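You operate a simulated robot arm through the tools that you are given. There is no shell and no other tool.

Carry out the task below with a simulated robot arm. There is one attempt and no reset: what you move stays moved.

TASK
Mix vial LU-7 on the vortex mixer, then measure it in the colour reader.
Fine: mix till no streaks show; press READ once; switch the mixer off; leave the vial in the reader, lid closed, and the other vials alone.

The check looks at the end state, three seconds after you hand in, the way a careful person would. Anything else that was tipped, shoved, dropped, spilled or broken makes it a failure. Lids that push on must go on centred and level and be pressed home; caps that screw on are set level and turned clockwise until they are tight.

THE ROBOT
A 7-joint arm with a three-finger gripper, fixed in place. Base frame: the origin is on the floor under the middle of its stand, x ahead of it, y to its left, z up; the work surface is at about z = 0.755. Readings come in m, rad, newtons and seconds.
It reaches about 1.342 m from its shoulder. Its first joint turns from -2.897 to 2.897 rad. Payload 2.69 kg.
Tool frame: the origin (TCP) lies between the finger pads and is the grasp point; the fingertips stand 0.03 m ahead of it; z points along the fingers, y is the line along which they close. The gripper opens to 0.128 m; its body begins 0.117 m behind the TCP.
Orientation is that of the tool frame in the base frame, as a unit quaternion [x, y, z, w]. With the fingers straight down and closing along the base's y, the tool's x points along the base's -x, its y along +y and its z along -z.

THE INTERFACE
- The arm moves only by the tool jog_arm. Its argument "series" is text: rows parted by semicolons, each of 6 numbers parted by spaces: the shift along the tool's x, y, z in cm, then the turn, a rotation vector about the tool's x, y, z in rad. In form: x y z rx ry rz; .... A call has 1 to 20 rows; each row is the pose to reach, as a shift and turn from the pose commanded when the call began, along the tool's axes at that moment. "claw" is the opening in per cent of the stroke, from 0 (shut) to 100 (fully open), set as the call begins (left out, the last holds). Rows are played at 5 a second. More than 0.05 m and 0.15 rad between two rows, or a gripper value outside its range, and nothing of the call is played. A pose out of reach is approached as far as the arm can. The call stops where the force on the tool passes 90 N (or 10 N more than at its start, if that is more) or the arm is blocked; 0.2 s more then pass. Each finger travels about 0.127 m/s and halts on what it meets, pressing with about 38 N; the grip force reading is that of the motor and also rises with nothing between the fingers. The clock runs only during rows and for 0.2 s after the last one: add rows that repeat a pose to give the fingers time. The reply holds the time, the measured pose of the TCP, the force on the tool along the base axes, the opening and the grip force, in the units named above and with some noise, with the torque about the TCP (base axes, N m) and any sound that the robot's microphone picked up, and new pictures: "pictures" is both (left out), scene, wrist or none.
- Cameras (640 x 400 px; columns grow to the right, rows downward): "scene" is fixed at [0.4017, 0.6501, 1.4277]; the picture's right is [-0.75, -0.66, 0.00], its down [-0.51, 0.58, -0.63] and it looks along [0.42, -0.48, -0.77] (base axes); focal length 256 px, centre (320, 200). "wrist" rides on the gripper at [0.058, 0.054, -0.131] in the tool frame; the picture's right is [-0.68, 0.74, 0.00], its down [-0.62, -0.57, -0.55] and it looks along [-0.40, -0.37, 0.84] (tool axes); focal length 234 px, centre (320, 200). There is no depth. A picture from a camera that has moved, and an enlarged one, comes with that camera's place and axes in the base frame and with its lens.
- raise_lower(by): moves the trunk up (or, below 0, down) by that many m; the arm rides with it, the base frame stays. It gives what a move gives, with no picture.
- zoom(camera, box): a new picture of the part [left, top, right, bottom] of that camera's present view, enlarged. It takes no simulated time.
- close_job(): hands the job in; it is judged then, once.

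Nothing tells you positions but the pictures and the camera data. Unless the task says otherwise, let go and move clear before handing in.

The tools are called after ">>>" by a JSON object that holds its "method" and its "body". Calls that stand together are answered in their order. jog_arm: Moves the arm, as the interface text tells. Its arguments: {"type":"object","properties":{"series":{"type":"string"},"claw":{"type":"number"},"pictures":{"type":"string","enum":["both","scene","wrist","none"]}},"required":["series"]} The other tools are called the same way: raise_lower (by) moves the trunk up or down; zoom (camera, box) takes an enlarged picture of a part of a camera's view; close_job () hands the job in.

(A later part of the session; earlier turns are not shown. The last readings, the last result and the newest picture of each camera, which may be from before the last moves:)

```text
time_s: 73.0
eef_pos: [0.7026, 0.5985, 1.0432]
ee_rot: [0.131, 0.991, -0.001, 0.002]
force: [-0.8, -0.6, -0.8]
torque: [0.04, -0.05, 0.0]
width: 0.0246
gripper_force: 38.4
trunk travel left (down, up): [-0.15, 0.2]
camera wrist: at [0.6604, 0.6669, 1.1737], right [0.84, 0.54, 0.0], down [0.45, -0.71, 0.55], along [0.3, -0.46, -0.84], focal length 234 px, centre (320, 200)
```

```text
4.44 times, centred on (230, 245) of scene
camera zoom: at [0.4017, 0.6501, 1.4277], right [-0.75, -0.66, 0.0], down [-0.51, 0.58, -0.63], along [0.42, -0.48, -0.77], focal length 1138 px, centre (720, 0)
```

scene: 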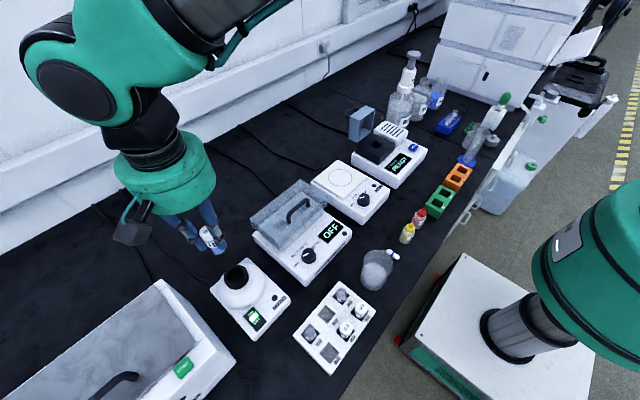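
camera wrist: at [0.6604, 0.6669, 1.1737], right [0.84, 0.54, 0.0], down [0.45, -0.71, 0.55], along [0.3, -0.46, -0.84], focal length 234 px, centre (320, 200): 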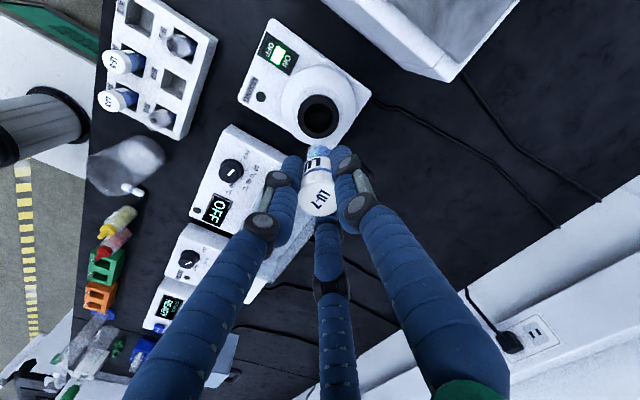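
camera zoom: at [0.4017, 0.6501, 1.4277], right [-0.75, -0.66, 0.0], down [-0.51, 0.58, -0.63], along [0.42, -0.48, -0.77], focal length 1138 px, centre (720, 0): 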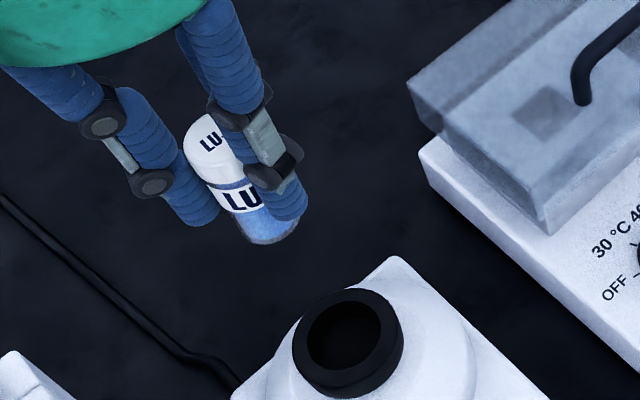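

The vial is out of the cup. I'll take one more close look at the contents before moving on.

>>> {"method": "zoom", "body": {"camera": "scene", "box": [215, 235, 250, 258]}}

>>> {"method": "zoom", "body": {"camera": "wrist", "box": [298, 135, 340, 170]}}

```text
16.00 times, centred on (232, 246) of scene
camera zoom: at [0.4017, 0.6501, 1.4277], right [-0.75, -0.66, 0.0], down [-0.51, 0.58, -0.63], along [0.42, -0.48, -0.77], focal length 4097 px, centre (1720, -544)
```

zoom: 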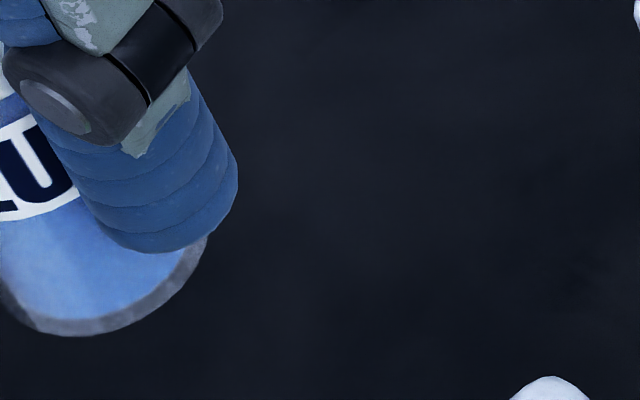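

```text
11.43 times, centred on (319, 152) of wrist
camera zoom: at [0.6604, 0.6669, 1.1737], right [0.84, 0.54, 0.0], down [0.45, -0.71, 0.55], along [0.3, -0.46, -0.84], focal length 2676 px, centre (331, 743)
```

zoom: 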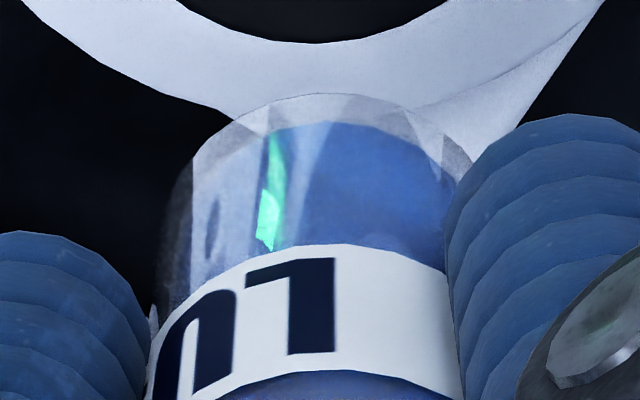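

The contents are clear uniform blue, with no streaks. I'll carry the vial to the reader, rotating the gripper by -15° so the fingers stay away from the open lid.

>>> {"method": "jog_arm", "body": {"series": "-0.55 -1.77 0.08 0 0 0.05; -1.65 -5.31 0.23 0 0 0.12; -2.93 -9.44 0.4 0 0 0.19; -4.22 -13.57 0.58 0 0 0.262; -5.5 -17.7 0.75 0 0 0.262; -6.79 -21.83 0.93 0 0 0.262; -8.07 -25.96 1.1 0 0 0.262; -9.35 -30.1 1.28 0 0 0.262; -10.64 -34.23 1.45 0 0 0.262; -11.92 -38.36 1.63 0 0 0.262; -13.2 -42.49 1.8 0 0 0.262; -14.49 -46.62 1.98 0 0 0.262; -15.77 -50.75 2.15 0 0 0.262; -16.87 -54.29 2.3 0 0 0.262; -17.79 -57.24 2.43 0 0 0.262; -18.34 -59.01 2.5 0 0 0.262; -18.34 -59.01 2.5 0 0 0.262"}}

>>> {"method": "zoom", "body": {"camera": "wrist", "box": [220, 60, 440, 240]}}

>>> {"method": "zoom", "body": {"camera": "scene", "box": [340, 70, 440, 170]}}

```text
time_s: 76.6
eef_pos: [0.7281, -0.0187, 1.0214]
ee_rot: [0.26, 0.966, 0.001, 0.001]
force: [0.7, 0.3, 0.4]
torque: [0.03, -0.02, 0.0]
width: 0.0247
gripper_force: 37.8
trunk travel left (down, up): [-0.15, 0.2]
camera wrist: at [0.7045, 0.0579, 1.1522], right [0.95, 0.3, 0.0], down [0.25, -0.8, 0.55], along [0.17, -0.52, -0.84], focal length 234 px, centre (320, 200)
```

scene: 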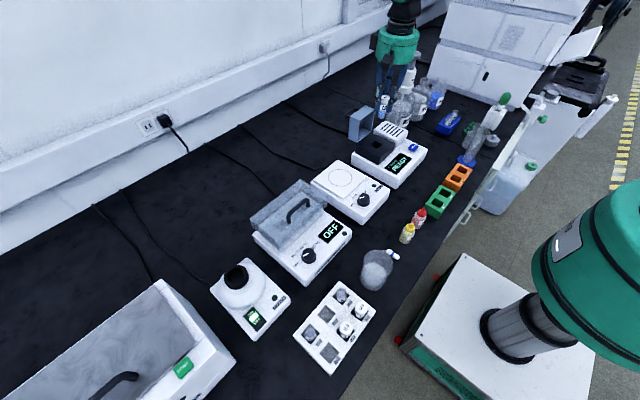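
wrist: 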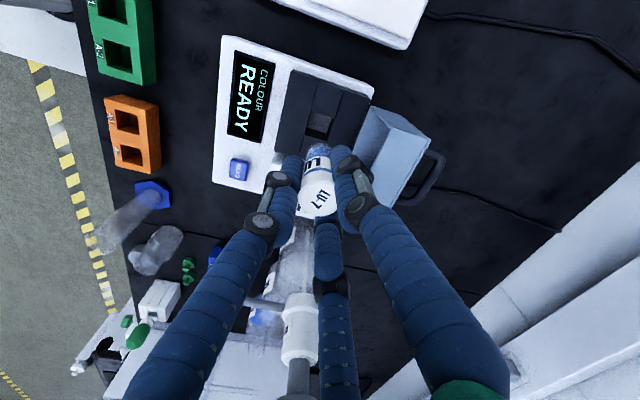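

```text
2.22 times, centred on (330, 150) of wrist
camera zoom: at [0.7045, 0.0579, 1.1522], right [0.95, 0.3, 0.0], down [0.25, -0.8, 0.55], along [0.17, -0.52, -0.84], focal length 520 px, centre (298, 311)
```

zoom: 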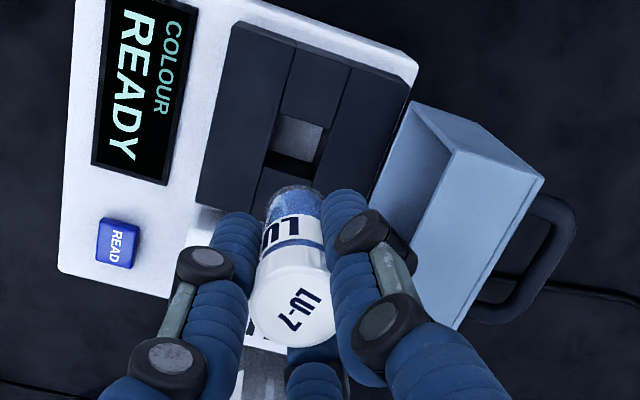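

```text
4.00 times, centred on (390, 120) of scene
camera zoom: at [0.4017, 0.6501, 1.4277], right [-0.75, -0.66, 0.0], down [-0.51, 0.58, -0.63], along [0.42, -0.48, -0.77], focal length 1024 px, centre (40, 520)
```

zoom: 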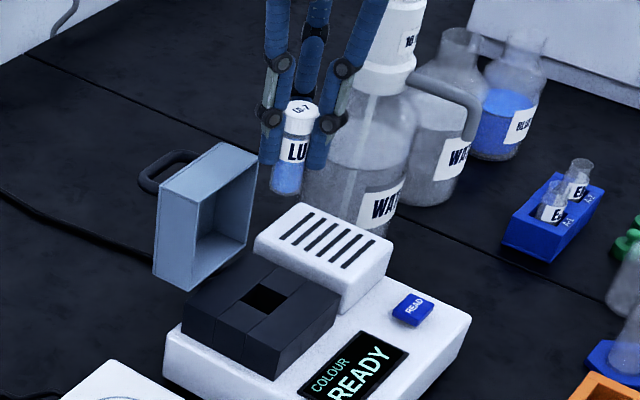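

The vial is above the reader. I'll measure where its bottom sits relative to the gripper and where the well is.

>>> {"method": "zoom", "body": {"camera": "scene", "box": [370, 85, 410, 125]}}

>>> {"method": "zoom", "body": {"camera": "scene", "box": [375, 125, 415, 165]}}

>>> {"method": "zoom", "body": {"camera": "wrist", "box": [280, 80, 370, 140]}}

```text
10.00 times, centred on (390, 105) of scene
camera zoom: at [0.4017, 0.6501, 1.4277], right [-0.75, -0.66, 0.0], down [-0.51, 0.58, -0.63], along [0.42, -0.48, -0.77], focal length 2561 px, centre (-380, 1150)
```

zoom: 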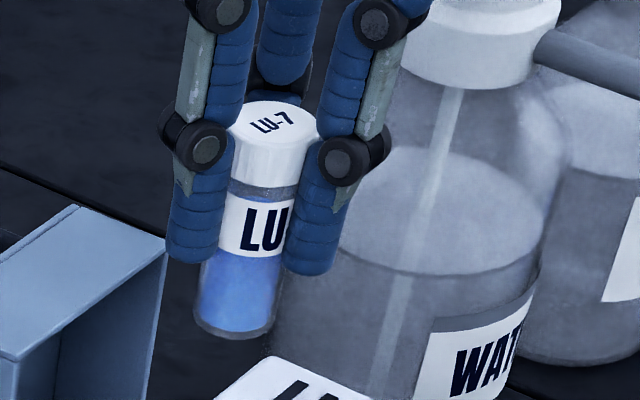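

```text
10.00 times, centred on (395, 145) of scene
camera zoom: at [0.4017, 0.6501, 1.4277], right [-0.75, -0.66, 0.0], down [-0.51, 0.58, -0.63], along [0.42, -0.48, -0.77], focal length 2561 px, centre (-430, 750)
```

zoom: 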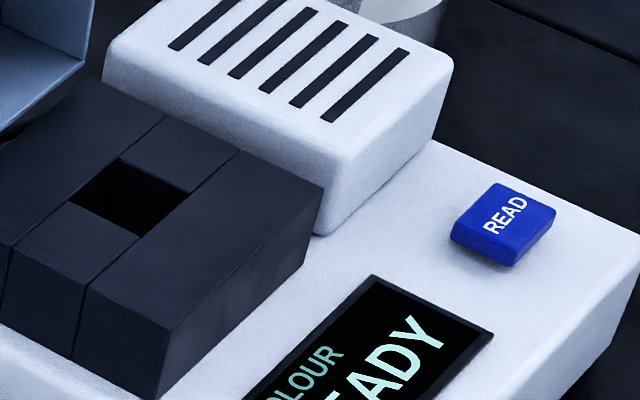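

```text
6.67 times, centred on (325, 110) of wrist
camera zoom: at [0.7045, 0.0579, 1.1522], right [0.95, 0.3, 0.0], down [0.25, -0.8, 0.55], along [0.17, -0.52, -0.84], focal length 1561 px, centre (287, 800)
```

zoom: 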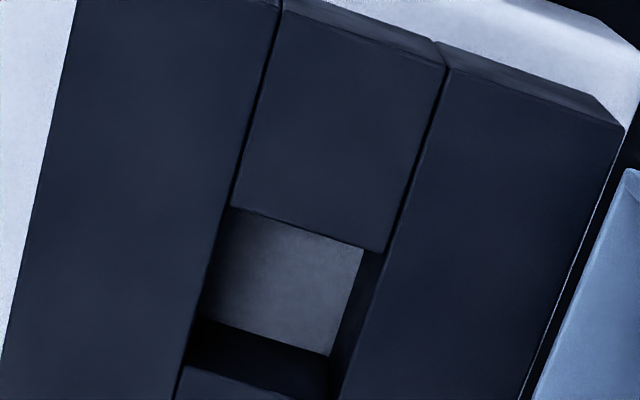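

The vial bottom is about 53 mm below the TCP. The well is a 30 mm square hole, within about 2 mm of my axis. I'll lower to just above the block and re-check alignment.

>>> {"method": "jog_arm", "body": {"series": "0 -0.05 2 0 0 0; -0.05 -0.1 4.5 0 0 0; -0.075 -0.13 7 0 0 0; -0.075 -0.13 8.8 0 0 0; -0.075 -0.13 8.8 0 0 0"}}

>>> {"method": "zoom", "body": {"camera": "scene", "box": [355, 100, 415, 160]}}

>>> {"method": "zoom", "body": {"camera": "wrist", "box": [260, 90, 380, 180]}}

```text
time_s: 77.8
eef_pos: [0.7266, -0.0183, 0.9302]
ee_rot: [0.259, 0.966, 0.0, 0.001]
force: [0.2, -0.8, 0.0]
torque: [0.01, 0.03, -0.01]
width: 0.0249
gripper_force: 37.7
trunk travel left (down, up): [-0.15, 0.2]
camera wrist: at [0.7023, 0.0576, 1.0616], right [0.95, 0.3, 0.0], down [0.25, -0.8, 0.55], along [0.17, -0.52, -0.84], focal length 234 px, centre (320, 200)
```

scene: 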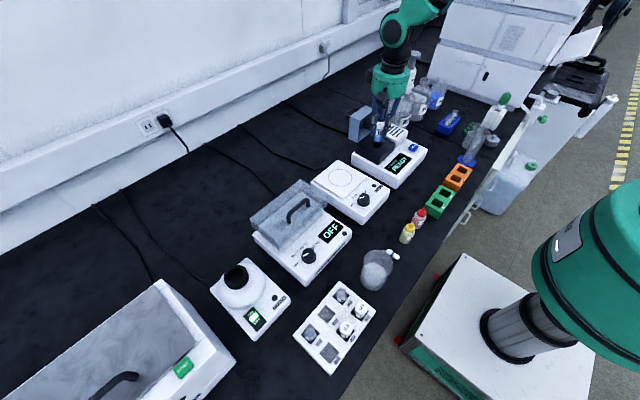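
wrist: 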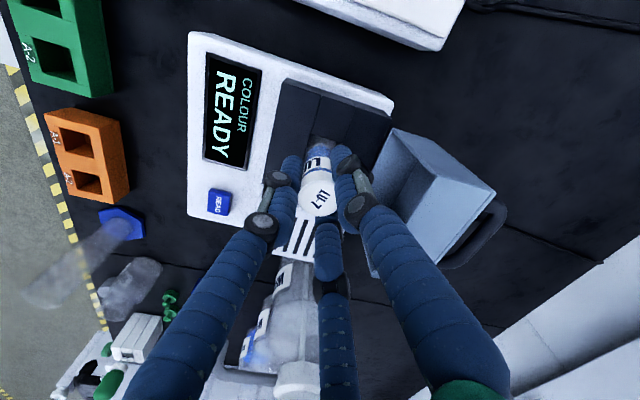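

```text
6.67 times, centred on (385, 130) of scene
camera zoom: at [0.4017, 0.6501, 1.4277], right [-0.75, -0.66, 0.0], down [-0.51, 0.58, -0.63], along [0.42, -0.48, -0.77], focal length 1707 px, centre (-113, 667)
```

zoom: 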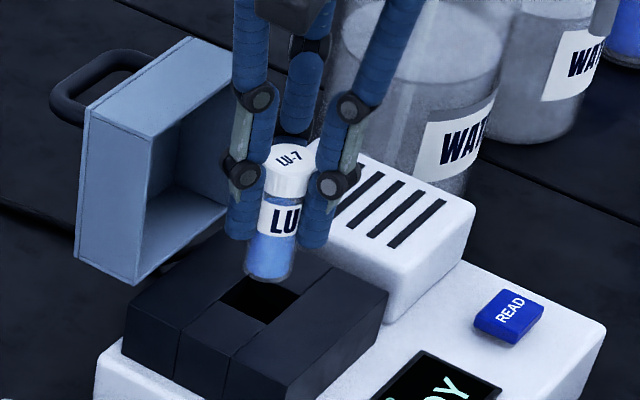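

```text
4.44 times, centred on (320, 135) of wrist
camera zoom: at [0.7023, 0.0576, 1.0616], right [0.95, 0.3, 0.0], down [0.25, -0.8, 0.55], along [0.17, -0.52, -0.84], focal length 1041 px, centre (320, 489)
```

zoom: 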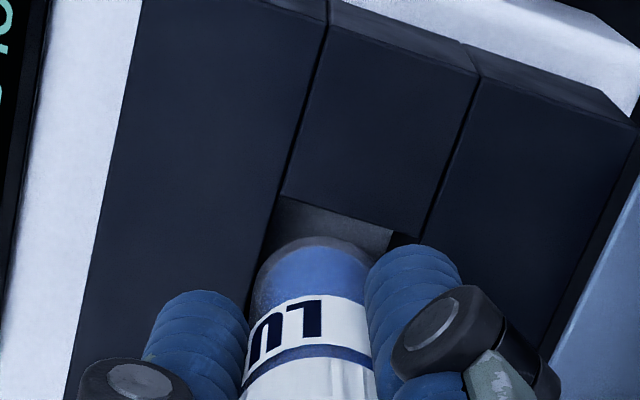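

I'm close: the hole is about 2–3 mm further in +x. I'll shift and lower until the vial bottom is nearly at the block top, then compare directly.

>>> {"method": "jog_arm", "body": {"series": "-0.2415 0.082 0.4 0 0 0; -0.2415 0.082 0.8 0 0 0; -0.2415 0.082 1.1 0 0 0; -0.2415 0.082 1.1 0 0 0"}}

>>> {"method": "zoom", "body": {"camera": "scene", "box": [360, 120, 400, 160]}}

>>> {"method": "zoom", "body": {"camera": "wrist", "box": [275, 110, 365, 170]}}

```text
time_s: 78.8
eef_pos: [0.7282, -0.0206, 0.9204]
ee_rot: [0.259, 0.966, 0.001, 0.002]
force: [0.4, -0.1, 0.3]
torque: [0.03, 0.0, 0.03]
width: 0.0248
gripper_force: 37.7
trunk travel left (down, up): [-0.15, 0.2]
camera wrist: at [0.7055, 0.0563, 1.0504], right [0.95, 0.3, 0.0], down [0.25, -0.8, 0.55], along [0.17, -0.52, -0.84], focal length 234 px, centre (320, 200)
```

scene: 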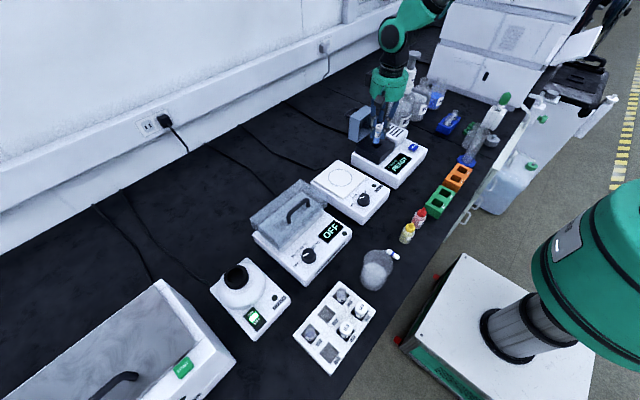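
wrist: 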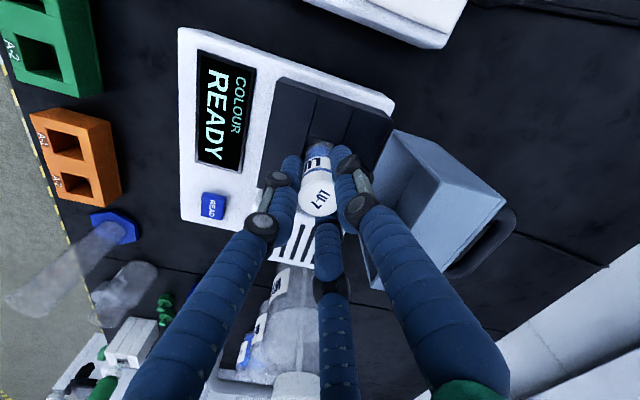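

```text
10.00 times, centred on (380, 140) of scene
camera zoom: at [0.4017, 0.6501, 1.4277], right [-0.75, -0.66, 0.0], down [-0.51, 0.58, -0.63], along [0.42, -0.48, -0.77], focal length 2561 px, centre (-280, 800)
```

zoom: 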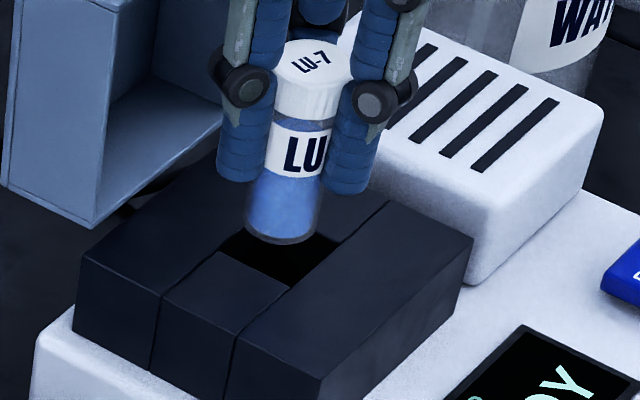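

```text
6.67 times, centred on (320, 140) of wrist
camera zoom: at [0.7055, 0.0563, 1.0504], right [0.95, 0.3, 0.0], down [0.25, -0.8, 0.55], along [0.17, -0.52, -0.84], focal length 1561 px, centre (320, 600)
```

zoom: 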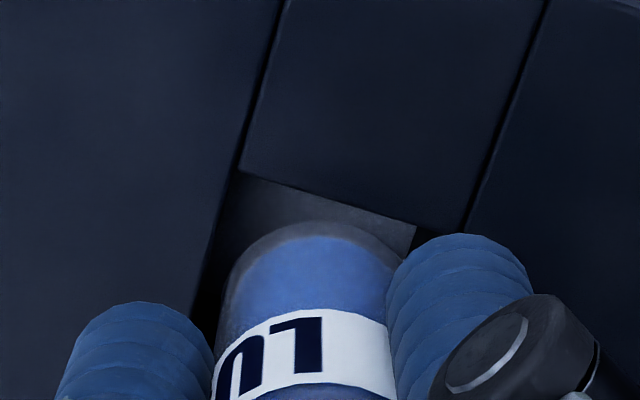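

Triangulating the hole corners gives the block top at z≈0.8555 and the hole centre about (+1.2, -1.8) mm from me. I'll correct and then lower slowly, watching for contact.

>>> {"method": "jog_arm", "body": {"series": "-0.194 -0.096 0 0 0 0; -0.194 -0.096 0.3 0 0 0; -0.194 -0.096 0.6 0 0 0; -0.194 -0.096 0.9 0 0 0; -0.194 -0.096 0.9 0 0 0"}}

>>> {"method": "zoom", "body": {"camera": "scene", "box": [360, 120, 400, 160]}}

>>> {"method": "zoom", "body": {"camera": "wrist", "box": [275, 110, 365, 170]}}

```text
time_s: 80.0
eef_pos: [0.7302, -0.0225, 0.9099]
ee_rot: [0.26, 0.966, 0.001, 0.001]
force: [-0.3, -0.1, -0.2]
torque: [-0.04, -0.04, -0.02]
width: 0.0249
gripper_force: 38.0
trunk travel left (down, up): [-0.15, 0.2]
camera wrist: at [0.7061, 0.0546, 1.0411], right [0.95, 0.3, 0.0], down [0.25, -0.8, 0.55], along [0.17, -0.52, -0.84], focal length 234 px, centre (320, 200)
```

scene: 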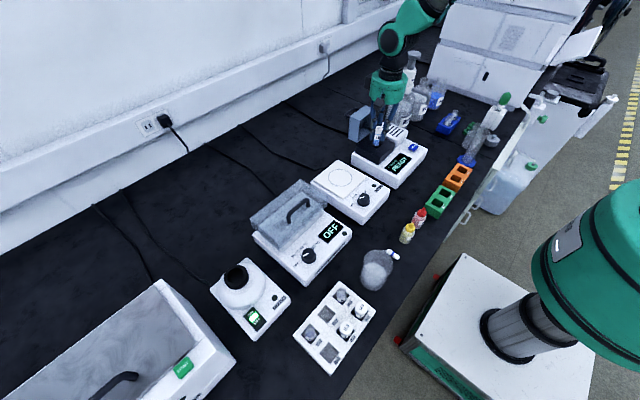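
wrist: 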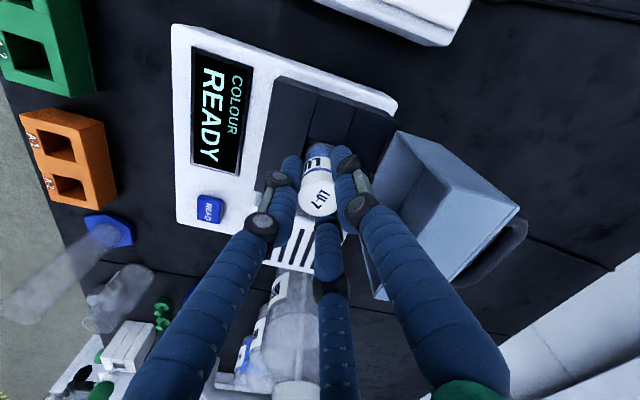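

```text
10.00 times, centred on (380, 140) of scene
camera zoom: at [0.4017, 0.6501, 1.4277], right [-0.75, -0.66, 0.0], down [-0.51, 0.58, -0.63], along [0.42, -0.48, -0.77], focal length 2561 px, centre (-280, 800)
```

zoom: 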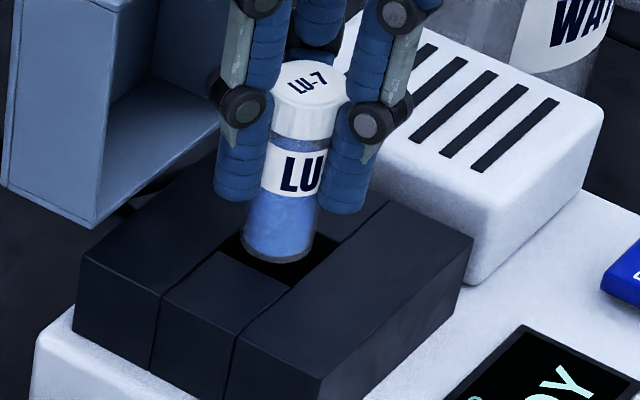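

```text
6.67 times, centred on (320, 140) of wrist
camera zoom: at [0.7061, 0.0546, 1.0411], right [0.95, 0.3, 0.0], down [0.25, -0.8, 0.55], along [0.17, -0.52, -0.84], focal length 1561 px, centre (320, 600)
```

zoom: 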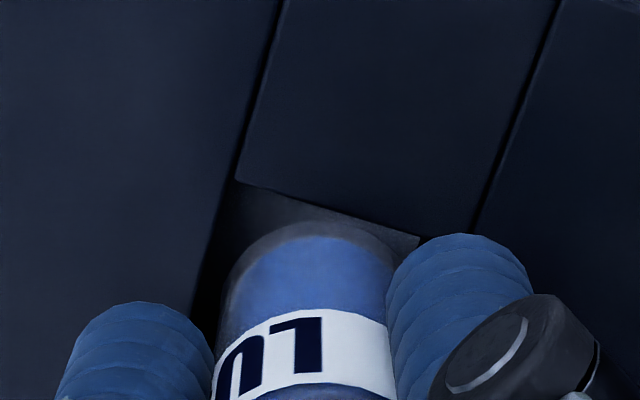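

The vial bottom is now about level with the block top and looks inside the hole in the scene view. I'll lower a few millimetres while watching force.

>>> {"method": "jog_arm", "body": {"series": "0 0 0.15 0 0 0; 0 0 0.3 0 0 0; 0 0 0.45 0 0 0; 0 0 0.45 0 0 0", "pictures": "scene"}}

>>> {"method": "zoom", "body": {"camera": "scene", "box": [360, 120, 400, 160]}}

```text
time_s: 81.0
eef_pos: [0.7297, -0.0216, 0.9054]
ee_rot: [0.26, 0.966, 0.0, 0.001]
force: [-0.3, 0.6, 2.6]
torque: [0.1, -0.01, 0.01]
width: 0.0247
gripper_force: 37.8
trunk travel left (down, up): [-0.15, 0.2]
```

scene: 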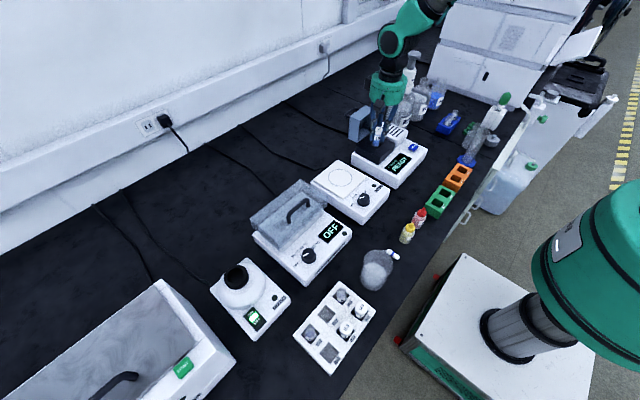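

```text
10.00 times, centred on (380, 140) of scene
camera zoom: at [0.4017, 0.6501, 1.4277], right [-0.75, -0.66, 0.0], down [-0.51, 0.58, -0.63], along [0.42, -0.48, -0.77], focal length 2561 px, centre (-280, 800)
```

zoom: 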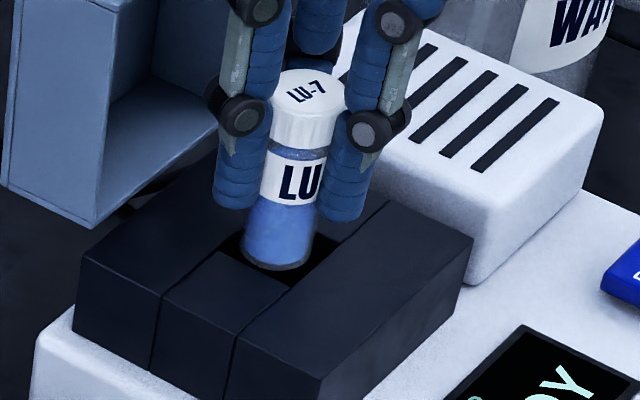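

Light contact on the +y edge shows in force, torque and picture. I'll lift slightly, shift 2 mm towards -y and lower again.

>>> {"method": "jog_arm", "body": {"series": "0 0 -0.3 0 0 0; -0.1 -0.173 -0.3 0 0 0; -0.1 -0.173 -0.1 0 0 0; -0.1 -0.173 0.1 0 0 0; -0.1 -0.173 0.3 0 0 0; -0.1 -0.173 0.3 0 0 0", "pictures": "scene"}}

>>> {"method": "zoom", "body": {"camera": "scene", "box": [360, 120, 400, 160]}}

```text
time_s: 82.4
eef_pos: [0.7297, -0.0244, 0.9025]
ee_rot: [0.259, 0.966, 0.0, 0.001]
force: [0.3, 0.8, -0.6]
torque: [0.0, -0.02, 0.03]
width: 0.0248
gripper_force: 38.4
trunk travel left (down, up): [-0.15, 0.2]
```

scene: 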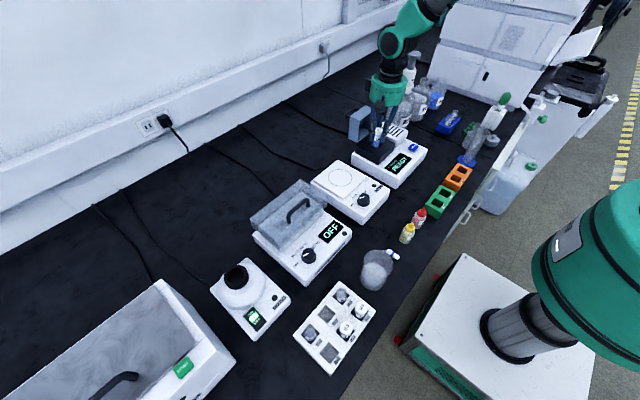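

```text
10.00 times, centred on (380, 140) of scene
camera zoom: at [0.4017, 0.6501, 1.4277], right [-0.75, -0.66, 0.0], down [-0.51, 0.58, -0.63], along [0.42, -0.48, -0.77], focal length 2561 px, centre (-280, 800)
```

zoom: 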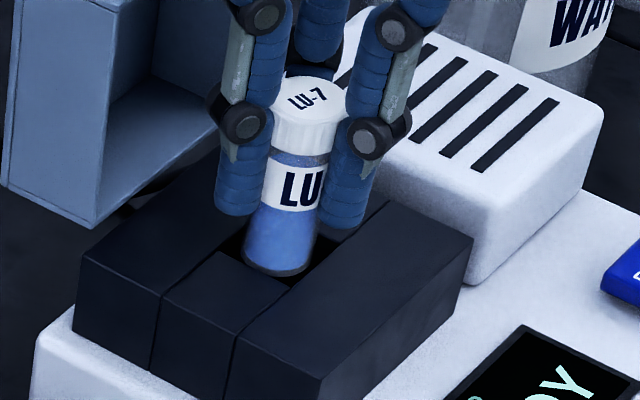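

The vial is now entering the well freely, already lower than where it touched before. I'll keep lowering in small steps.

>>> {"method": "jog_arm", "body": {"series": "0 0 0.2 0 0 0; 0 0 0.4 0 0 0; 0 0 0.6 0 0 0; 0 0 0.6 0 0 0", "pictures": "scene"}}

>>> {"method": "zoom", "body": {"camera": "scene", "box": [360, 120, 400, 160]}}

```text
time_s: 83.4
eef_pos: [0.7292, -0.023, 0.8972]
ee_rot: [0.26, 0.966, 0.0, 0.002]
force: [-0.1, -0.4, -0.8]
torque: [-0.01, -0.01, -0.04]
width: 0.0247
gripper_force: 38.2
trunk travel left (down, up): [-0.15, 0.2]
```

scene: 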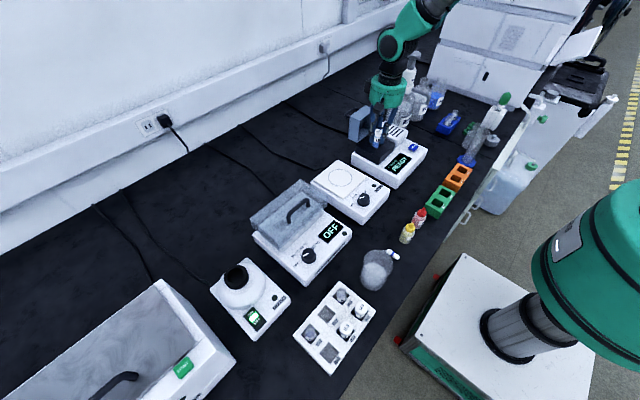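

```text
10.00 times, centred on (380, 140) of scene
camera zoom: at [0.4017, 0.6501, 1.4277], right [-0.75, -0.66, 0.0], down [-0.51, 0.58, -0.63], along [0.42, -0.48, -0.77], focal length 2561 px, centre (-280, 800)
```

zoom: 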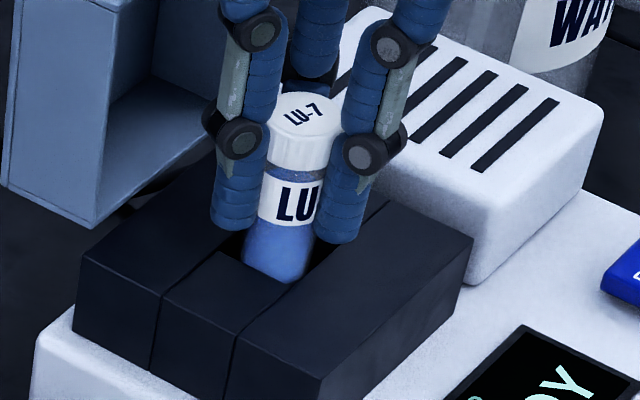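

It's going in cleanly with no side force. I'll keep lowering until the fingertips are just above the block.

>>> {"method": "jog_arm", "body": {"series": "0 0 0.2 0 0 0; 0 0 0.4 0 0 0; 0 0 0.55 0 0 0; 0 0 0.7 0 0 0; 0 0 0.7 0 0 0"}}

>>> {"method": "zoom", "body": {"camera": "scene", "box": [360, 120, 400, 160]}}

>>> {"method": "zoom", "body": {"camera": "wrist", "box": [260, 100, 380, 220]}}

```text
time_s: 84.6
eef_pos: [0.7293, -0.0238, 0.889]
ee_rot: [0.26, 0.966, 0.001, 0.002]
force: [-0.8, 0.2, -0.5]
torque: [0.0, -0.03, -0.02]
width: 0.025
gripper_force: 37.7
trunk travel left (down, up): [-0.15, 0.2]
camera wrist: at [0.7062, 0.0523, 1.0207], right [0.95, 0.3, 0.0], down [0.25, -0.8, 0.55], along [0.17, -0.52, -0.84], focal length 234 px, centre (320, 200)
```

scene: 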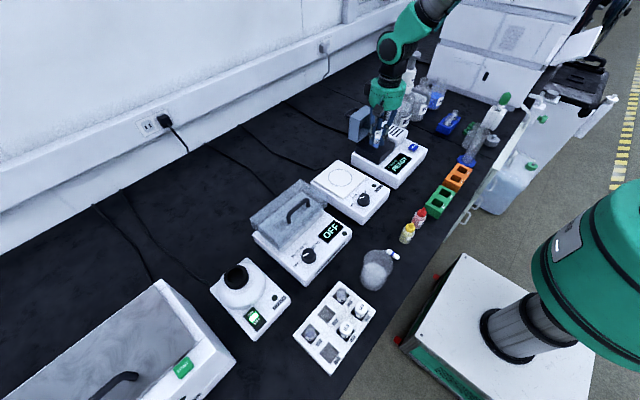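
wrist: 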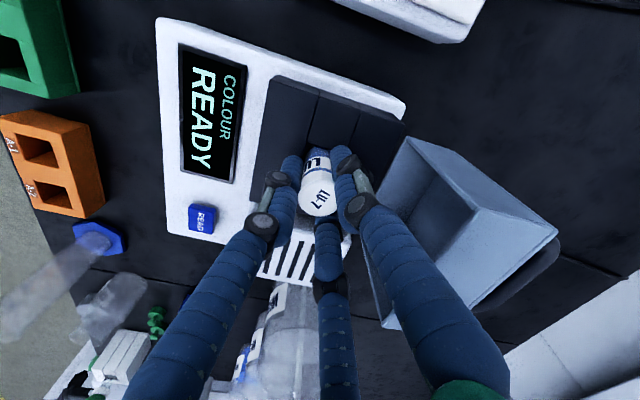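

```text
10.00 times, centred on (380, 140) of scene
camera zoom: at [0.4017, 0.6501, 1.4277], right [-0.75, -0.66, 0.0], down [-0.51, 0.58, -0.63], along [0.42, -0.48, -0.77], focal length 2561 px, centre (-280, 800)
```

zoom: 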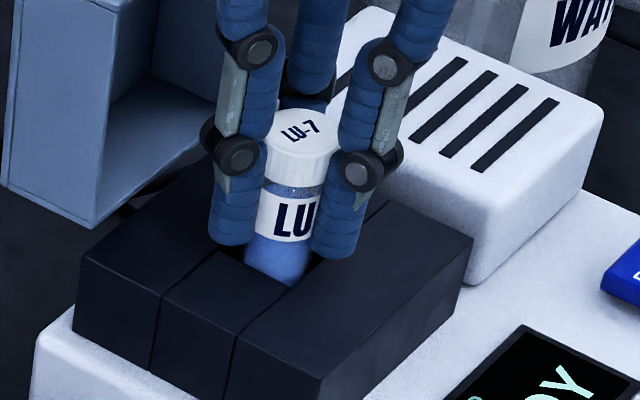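

```text
3.33 times, centred on (320, 160) of wrist
camera zoom: at [0.7062, 0.0523, 1.0207], right [0.95, 0.3, 0.0], down [0.25, -0.8, 0.55], along [0.17, -0.52, -0.84], focal length 781 px, centre (320, 333)
```

zoom: 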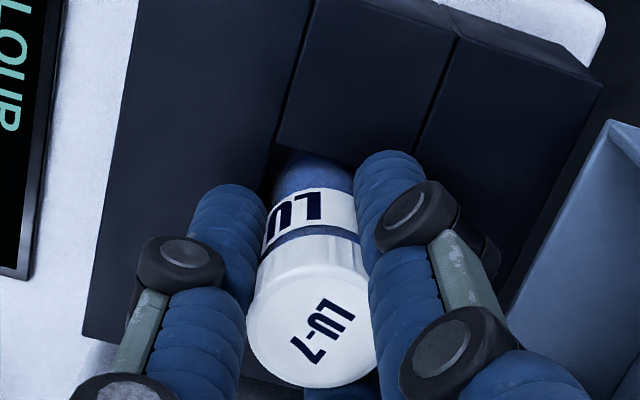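

The fingertips are about 3 mm above the block and the vial is about 20 mm into its well, upright. I'll lower 1.5 mm more, then release so it settles the last bit, guided by the well.

>>> {"method": "jog_arm", "body": {"series": "0 0 0.15 0 0 0; 0 0 0.15 0 0 0", "pictures": "none"}}

>>> {"method": "jog_arm", "body": {"series": "0 0 0 0 0 0; 0 0 0 0 0 0; 0 0 0 0 0 0; 0 0 0 0 0 0", "claw": 36}}

>>> {"method": "zoom", "body": {"camera": "scene", "box": [360, 120, 400, 160]}}

>>> {"method": "zoom", "body": {"camera": "wrist", "box": [260, 100, 380, 220]}}

```text
time_s: 85.2
eef_pos: [0.7307, -0.0246, 0.8886]
ee_rot: [0.259, 0.966, 0.0, 0.002]
force: [0.0, -0.2, -0.7]
torque: [-0.02, 0.03, 0.02]
width: 0.0248
gripper_force: 38.0
trunk travel left (down, up): [-0.15, 0.2]
```

```text
time_s: 86.2
eef_pos: [0.731, -0.0236, 0.8887]
ee_rot: [0.26, 0.966, 0.001, 0.001]
force: [0.1, -0.2, 0.0]
torque: [0.06, 0.05, -0.01]
width: 0.0465
gripper_force: 0.0
trunk travel left (down, up): [-0.15, 0.2]
camera wrist: at [0.7064, 0.0525, 1.0196], right [0.95, 0.3, 0.0], down [0.25, -0.8, 0.55], along [0.17, -0.52, -0.84], focal length 234 px, centre (320, 200)
```

scene: 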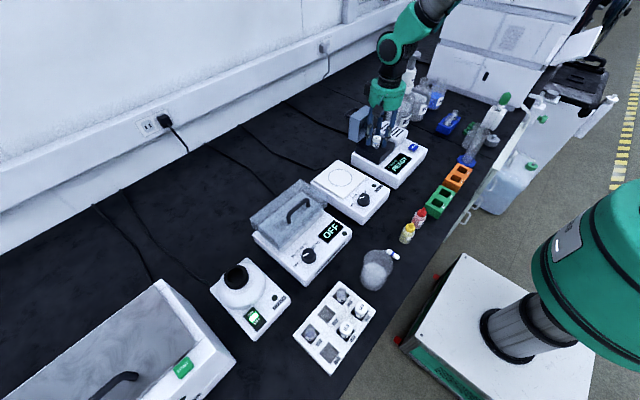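
wrist: 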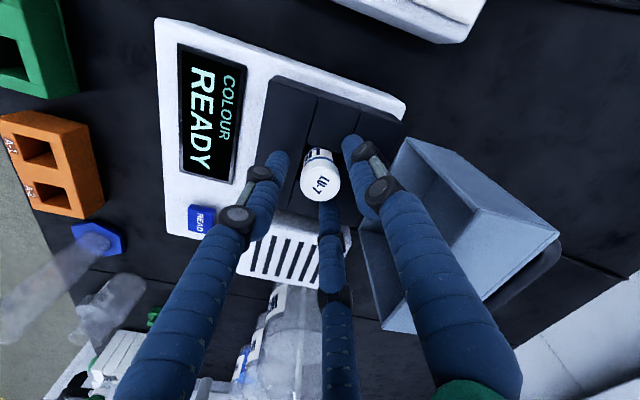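

```text
10.00 times, centred on (380, 140) of scene
camera zoom: at [0.4017, 0.6501, 1.4277], right [-0.75, -0.66, 0.0], down [-0.51, 0.58, -0.63], along [0.42, -0.48, -0.77], focal length 2561 px, centre (-280, 800)
```

zoom: 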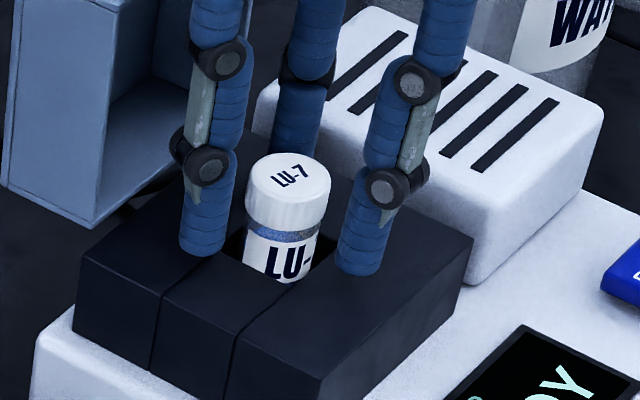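

```text
3.33 times, centred on (320, 160) of wrist
camera zoom: at [0.7064, 0.0525, 1.0196], right [0.95, 0.3, 0.0], down [0.25, -0.8, 0.55], along [0.17, -0.52, -0.84], focal length 781 px, centre (320, 333)
```

zoom: 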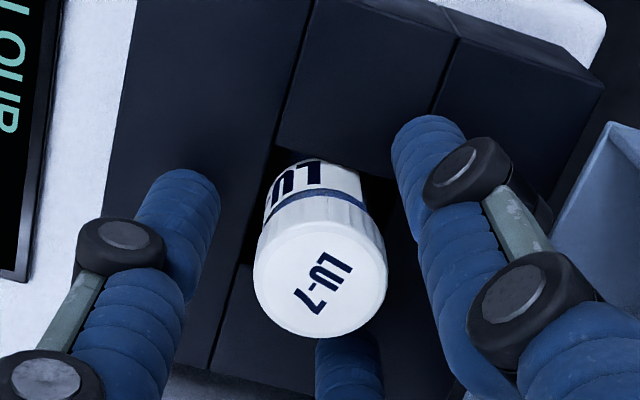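

LU-7 is seated upright in the well. I'll rise clear and move behind the open lid so I can take the handle with just the fingertips and swing it closed under control.

>>> {"method": "jog_arm", "body": {"series": "0 0 -2 0 0 0; 0 0 -5 0 0 0; 0 0 -9 0 0 0; 0 0 -13 0 0 0; 0 0 -17 0 0 0; -3.39 2.03 -17 0.0266 0.0461 0; -6.78 4.07 -17 0.0533 0.0923 0; -10.16 6.1 -17 0.08 0.138 0; -13.55 8.13 -17 0.1065 0.1845 0; -13.55 8.13 -14.5 0.1065 0.1845 0; -13.55 8.13 -14.5 0.1065 0.1845 0"}}

>>> {"method": "zoom", "body": {"camera": "scene", "box": [340, 80, 420, 160]}}

>>> {"method": "zoom", "body": {"camera": "wrist", "box": [200, 60, 420, 260]}}

```text
time_s: 88.6
eef_pos: [0.8851, -0.0218, 1.034]
ee_rot: [0.258, 0.96, -0.027, -0.101]
force: [-0.9, 0.1, -0.2]
torque: [0.01, -0.01, 0.03]
width: 0.0461
gripper_force: 0.1
trunk travel left (down, up): [-0.15, 0.2]
camera wrist: at [0.8895, 0.0545, 1.1677], right [0.93, 0.3, -0.2], down [0.36, -0.8, 0.48], along [-0.01, -0.52, -0.85], focal length 234 px, centre (320, 200)
```

scene: 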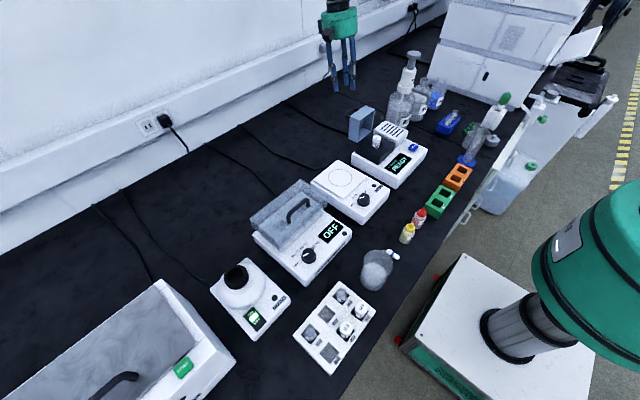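
wrist: 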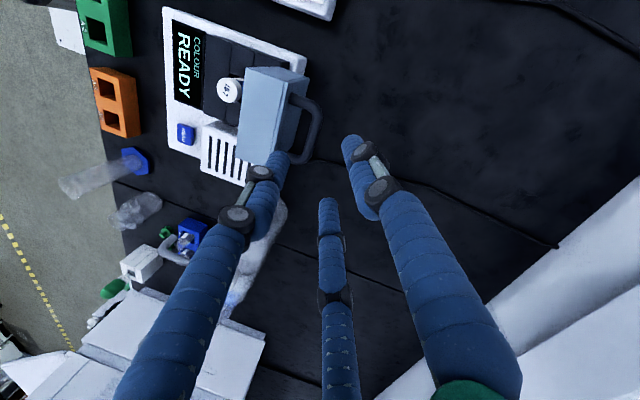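

```text
5.00 times, centred on (380, 120) of scene
camera zoom: at [0.4017, 0.6501, 1.4277], right [-0.75, -0.66, 0.0], down [-0.51, 0.58, -0.63], along [0.42, -0.48, -0.77], focal length 1280 px, centre (20, 600)
```

zoom: 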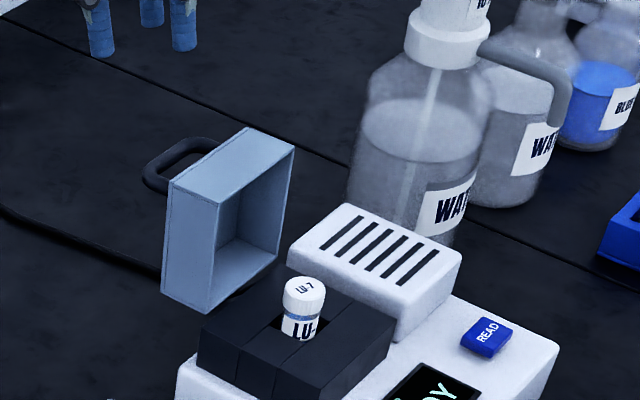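

```text
2.00 times, centred on (310, 160) of wrist
camera zoom: at [0.8895, 0.0545, 1.1677], right [0.93, 0.3, -0.2], down [0.36, -0.8, 0.48], along [-0.01, -0.52, -0.85], focal length 468 px, centre (340, 280)
```

zoom: 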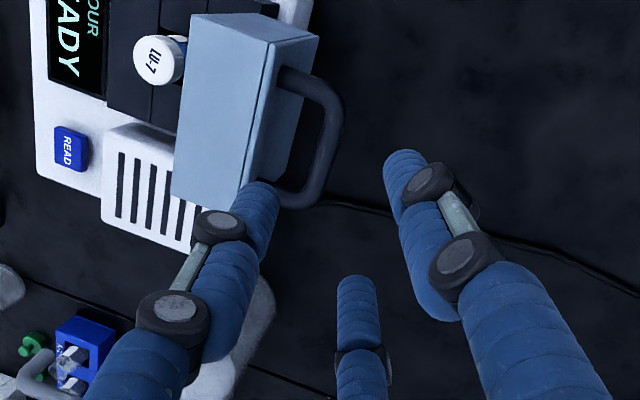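

The vial's seating looks right. I'll set the claw to 30%, line the front finger up with the loop gap, and descend most of the way before checking.

>>> {"method": "jog_arm", "body": {"series": "-0.476 0.275 0 0 0 0; -0.476 0.275 2 0 0 0; -0.476 0.275 4 0 0 0; -0.476 0.275 6 0 0 0; -0.476 0.275 7.2 0 0 0; -0.476 0.275 7.2 0 0 0", "claw": 30}}

>>> {"method": "zoom", "body": {"camera": "scene", "box": [340, 80, 420, 160]}}

>>> {"method": "zoom", "body": {"camera": "wrist", "box": [200, 60, 420, 260]}}

```text
time_s: 90.0
eef_pos: [0.8783, -0.0209, 0.9618]
ee_rot: [0.258, 0.961, -0.028, -0.101]
force: [0.3, 0.1, 0.3]
torque: [0.03, -0.03, -0.03]
width: 0.0383
gripper_force: 0.1
trunk travel left (down, up): [-0.15, 0.2]
camera wrist: at [0.8833, 0.0554, 1.0945], right [0.93, 0.3, -0.2], down [0.36, -0.8, 0.48], along [-0.01, -0.52, -0.85], focal length 234 px, centre (320, 200)
```

scene: 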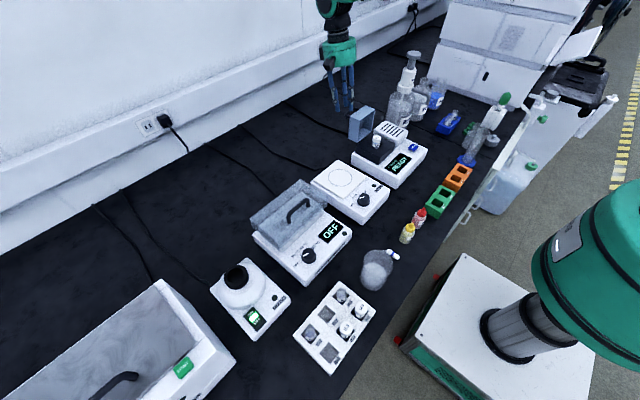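
wrist: 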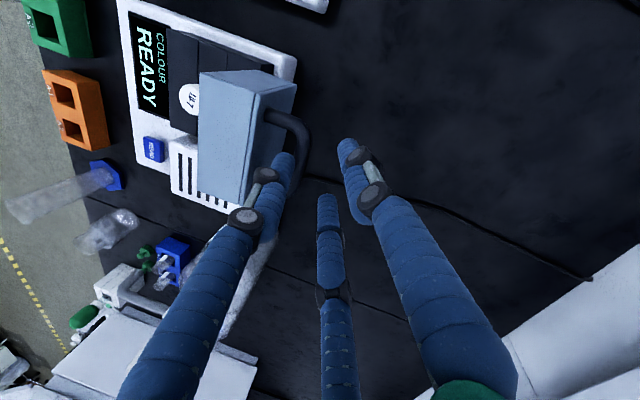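

```text
5.00 times, centred on (380, 120) of scene
camera zoom: at [0.4017, 0.6501, 1.4277], right [-0.75, -0.66, 0.0], down [-0.51, 0.58, -0.63], along [0.42, -0.48, -0.77], focal length 1280 px, centre (20, 600)
```

zoom: 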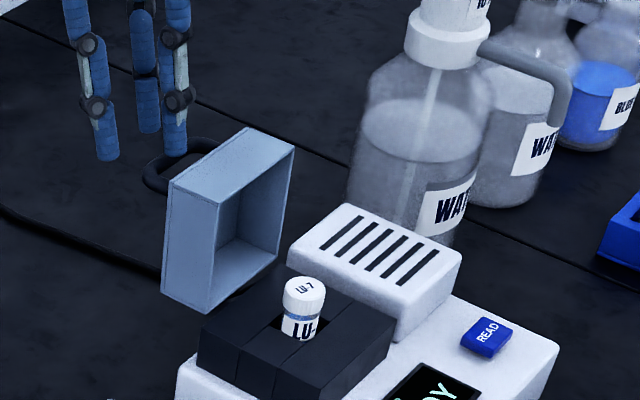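

```text
2.00 times, centred on (310, 160) of wrist
camera zoom: at [0.8833, 0.0554, 1.0945], right [0.93, 0.3, -0.2], down [0.36, -0.8, 0.48], along [-0.01, -0.52, -0.85], focal length 468 px, centre (340, 280)
```

zoom: 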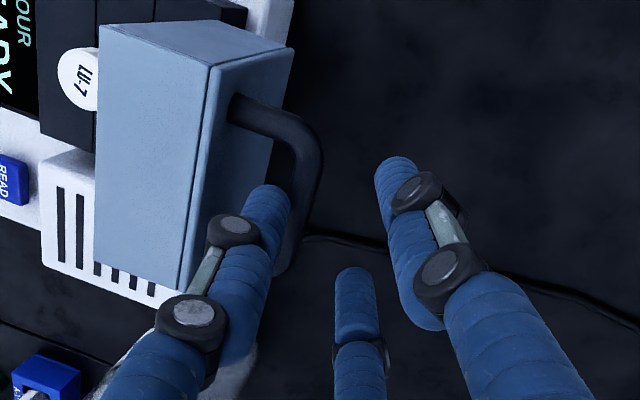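

The front finger is close to the bar side. I'll nudge 3 mm towards the lid and lower a bit more.

>>> {"method": "jog_arm", "body": {"series": "0.26 -0.15 0.4 0 0 0; 0.26 -0.15 0.8 0 0 0; 0.26 -0.15 1.2 0 0 0; 0.26 -0.15 1.2 0 0 0", "pictures": "wrist"}}

>>> {"method": "zoom", "body": {"camera": "wrist", "box": [200, 60, 420, 260]}}

>>> {"method": "zoom", "body": {"camera": "scene", "box": [340, 80, 400, 140]}}

```text
time_s: 91.0
eef_pos: [0.873, -0.0212, 0.9511]
ee_rot: [0.257, 0.961, -0.027, -0.101]
force: [0.6, -0.2, -0.8]
torque: [0.0, -0.01, -0.01]
width: 0.0386
gripper_force: 0.1
trunk travel left (down, up): [-0.15, 0.2]
camera wrist: at [0.8774, 0.055, 1.084], right [0.93, 0.3, -0.2], down [0.36, -0.8, 0.48], along [-0.01, -0.52, -0.85], focal length 234 px, centre (320, 200)
```

wrist: 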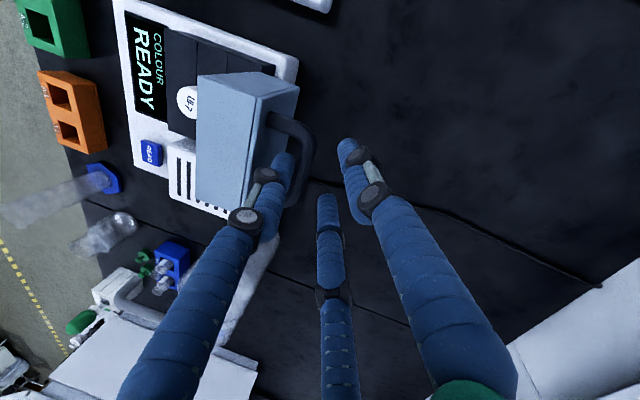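

```text
2.00 times, centred on (310, 160) of wrist
camera zoom: at [0.8774, 0.055, 1.084], right [0.93, 0.3, -0.2], down [0.36, -0.8, 0.48], along [-0.01, -0.52, -0.85], focal length 468 px, centre (340, 280)
```

zoom: 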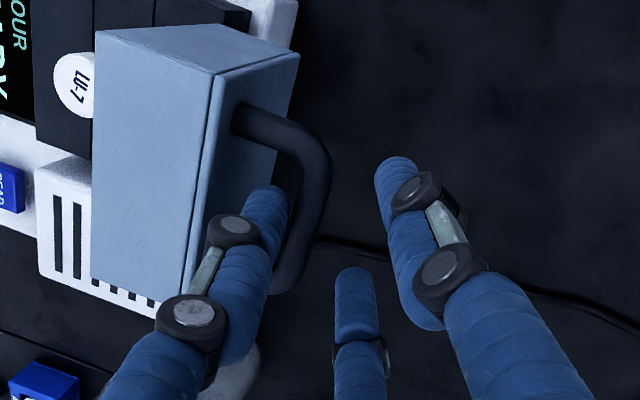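

```text
6.67 times, centred on (370, 110) of scene
camera zoom: at [0.4017, 0.6501, 1.4277], right [-0.75, -0.66, 0.0], down [-0.51, 0.58, -0.63], along [0.42, -0.48, -0.77], focal length 1707 px, centre (-13, 800)
```

zoom: 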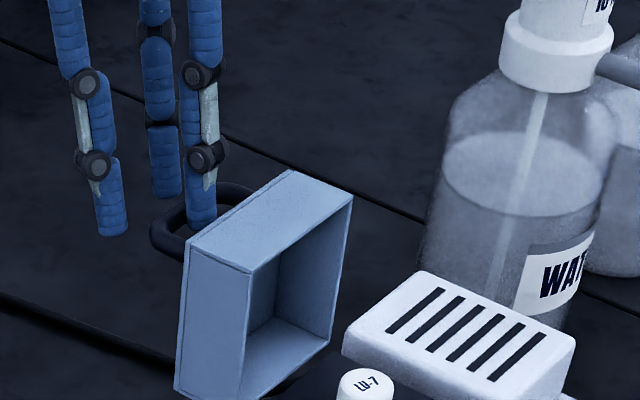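

The front fingertip is positioned over the loop opening, between bar and lid. I'll continue down in small steps.

>>> {"method": "jog_arm", "body": {"series": "0.1 -0.06 0.4 0 0 0; 0.1 -0.06 0.8 0 0 0; 0.1 -0.06 1.2 0 0 0; 0.1 -0.06 1.6 0 0 0; 0.1 -0.06 1.6 0 0 0"}}

>>> {"method": "zoom", "body": {"camera": "wrist", "box": [200, 60, 420, 260]}}

>>> {"method": "zoom", "body": {"camera": "scene", "box": [340, 80, 400, 140]}}

```text
time_s: 92.2
eef_pos: [0.8674, -0.0205, 0.9351]
ee_rot: [0.259, 0.96, -0.027, -0.101]
force: [0.5, -0.2, -0.3]
torque: [-0.02, -0.01, -0.01]
width: 0.0381
gripper_force: 0.1
trunk travel left (down, up): [-0.15, 0.2]
camera wrist: at [0.8724, 0.0558, 1.0682], right [0.93, 0.3, -0.2], down [0.36, -0.8, 0.48], along [-0.01, -0.52, -0.85], focal length 234 px, centre (320, 200)
```

scene: 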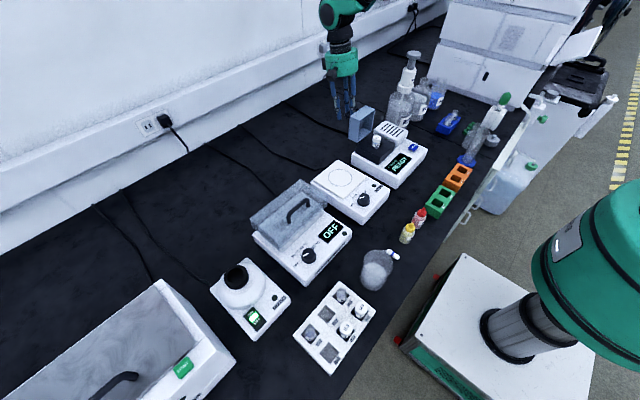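
wrist: 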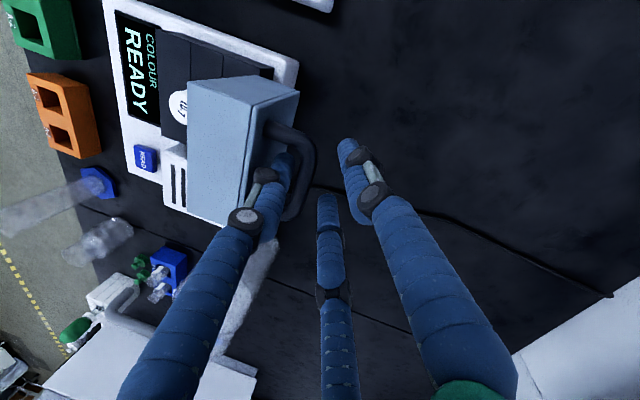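

```text
2.00 times, centred on (310, 160) of wrist
camera zoom: at [0.8724, 0.0558, 1.0682], right [0.93, 0.3, -0.2], down [0.36, -0.8, 0.48], along [-0.01, -0.52, -0.85], focal length 468 px, centre (340, 280)
```

zoom: 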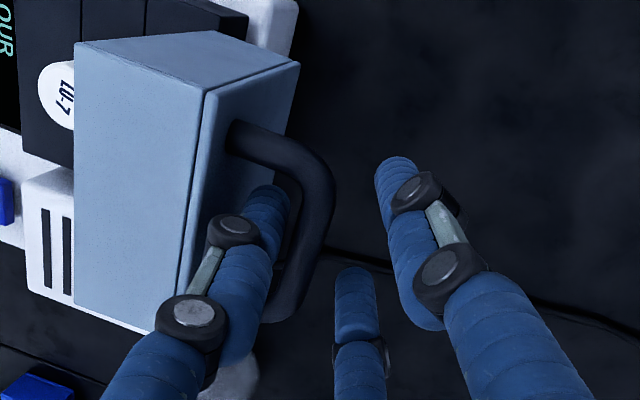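

```text
6.67 times, centred on (370, 110) of scene
camera zoom: at [0.4017, 0.6501, 1.4277], right [-0.75, -0.66, 0.0], down [-0.51, 0.58, -0.63], along [0.42, -0.48, -0.77], focal length 1707 px, centre (-13, 800)
```

zoom: 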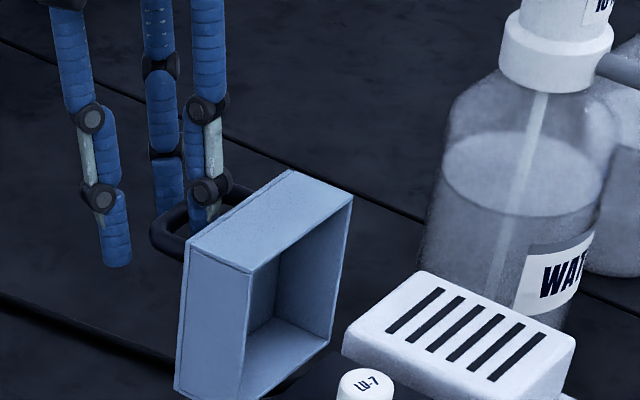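

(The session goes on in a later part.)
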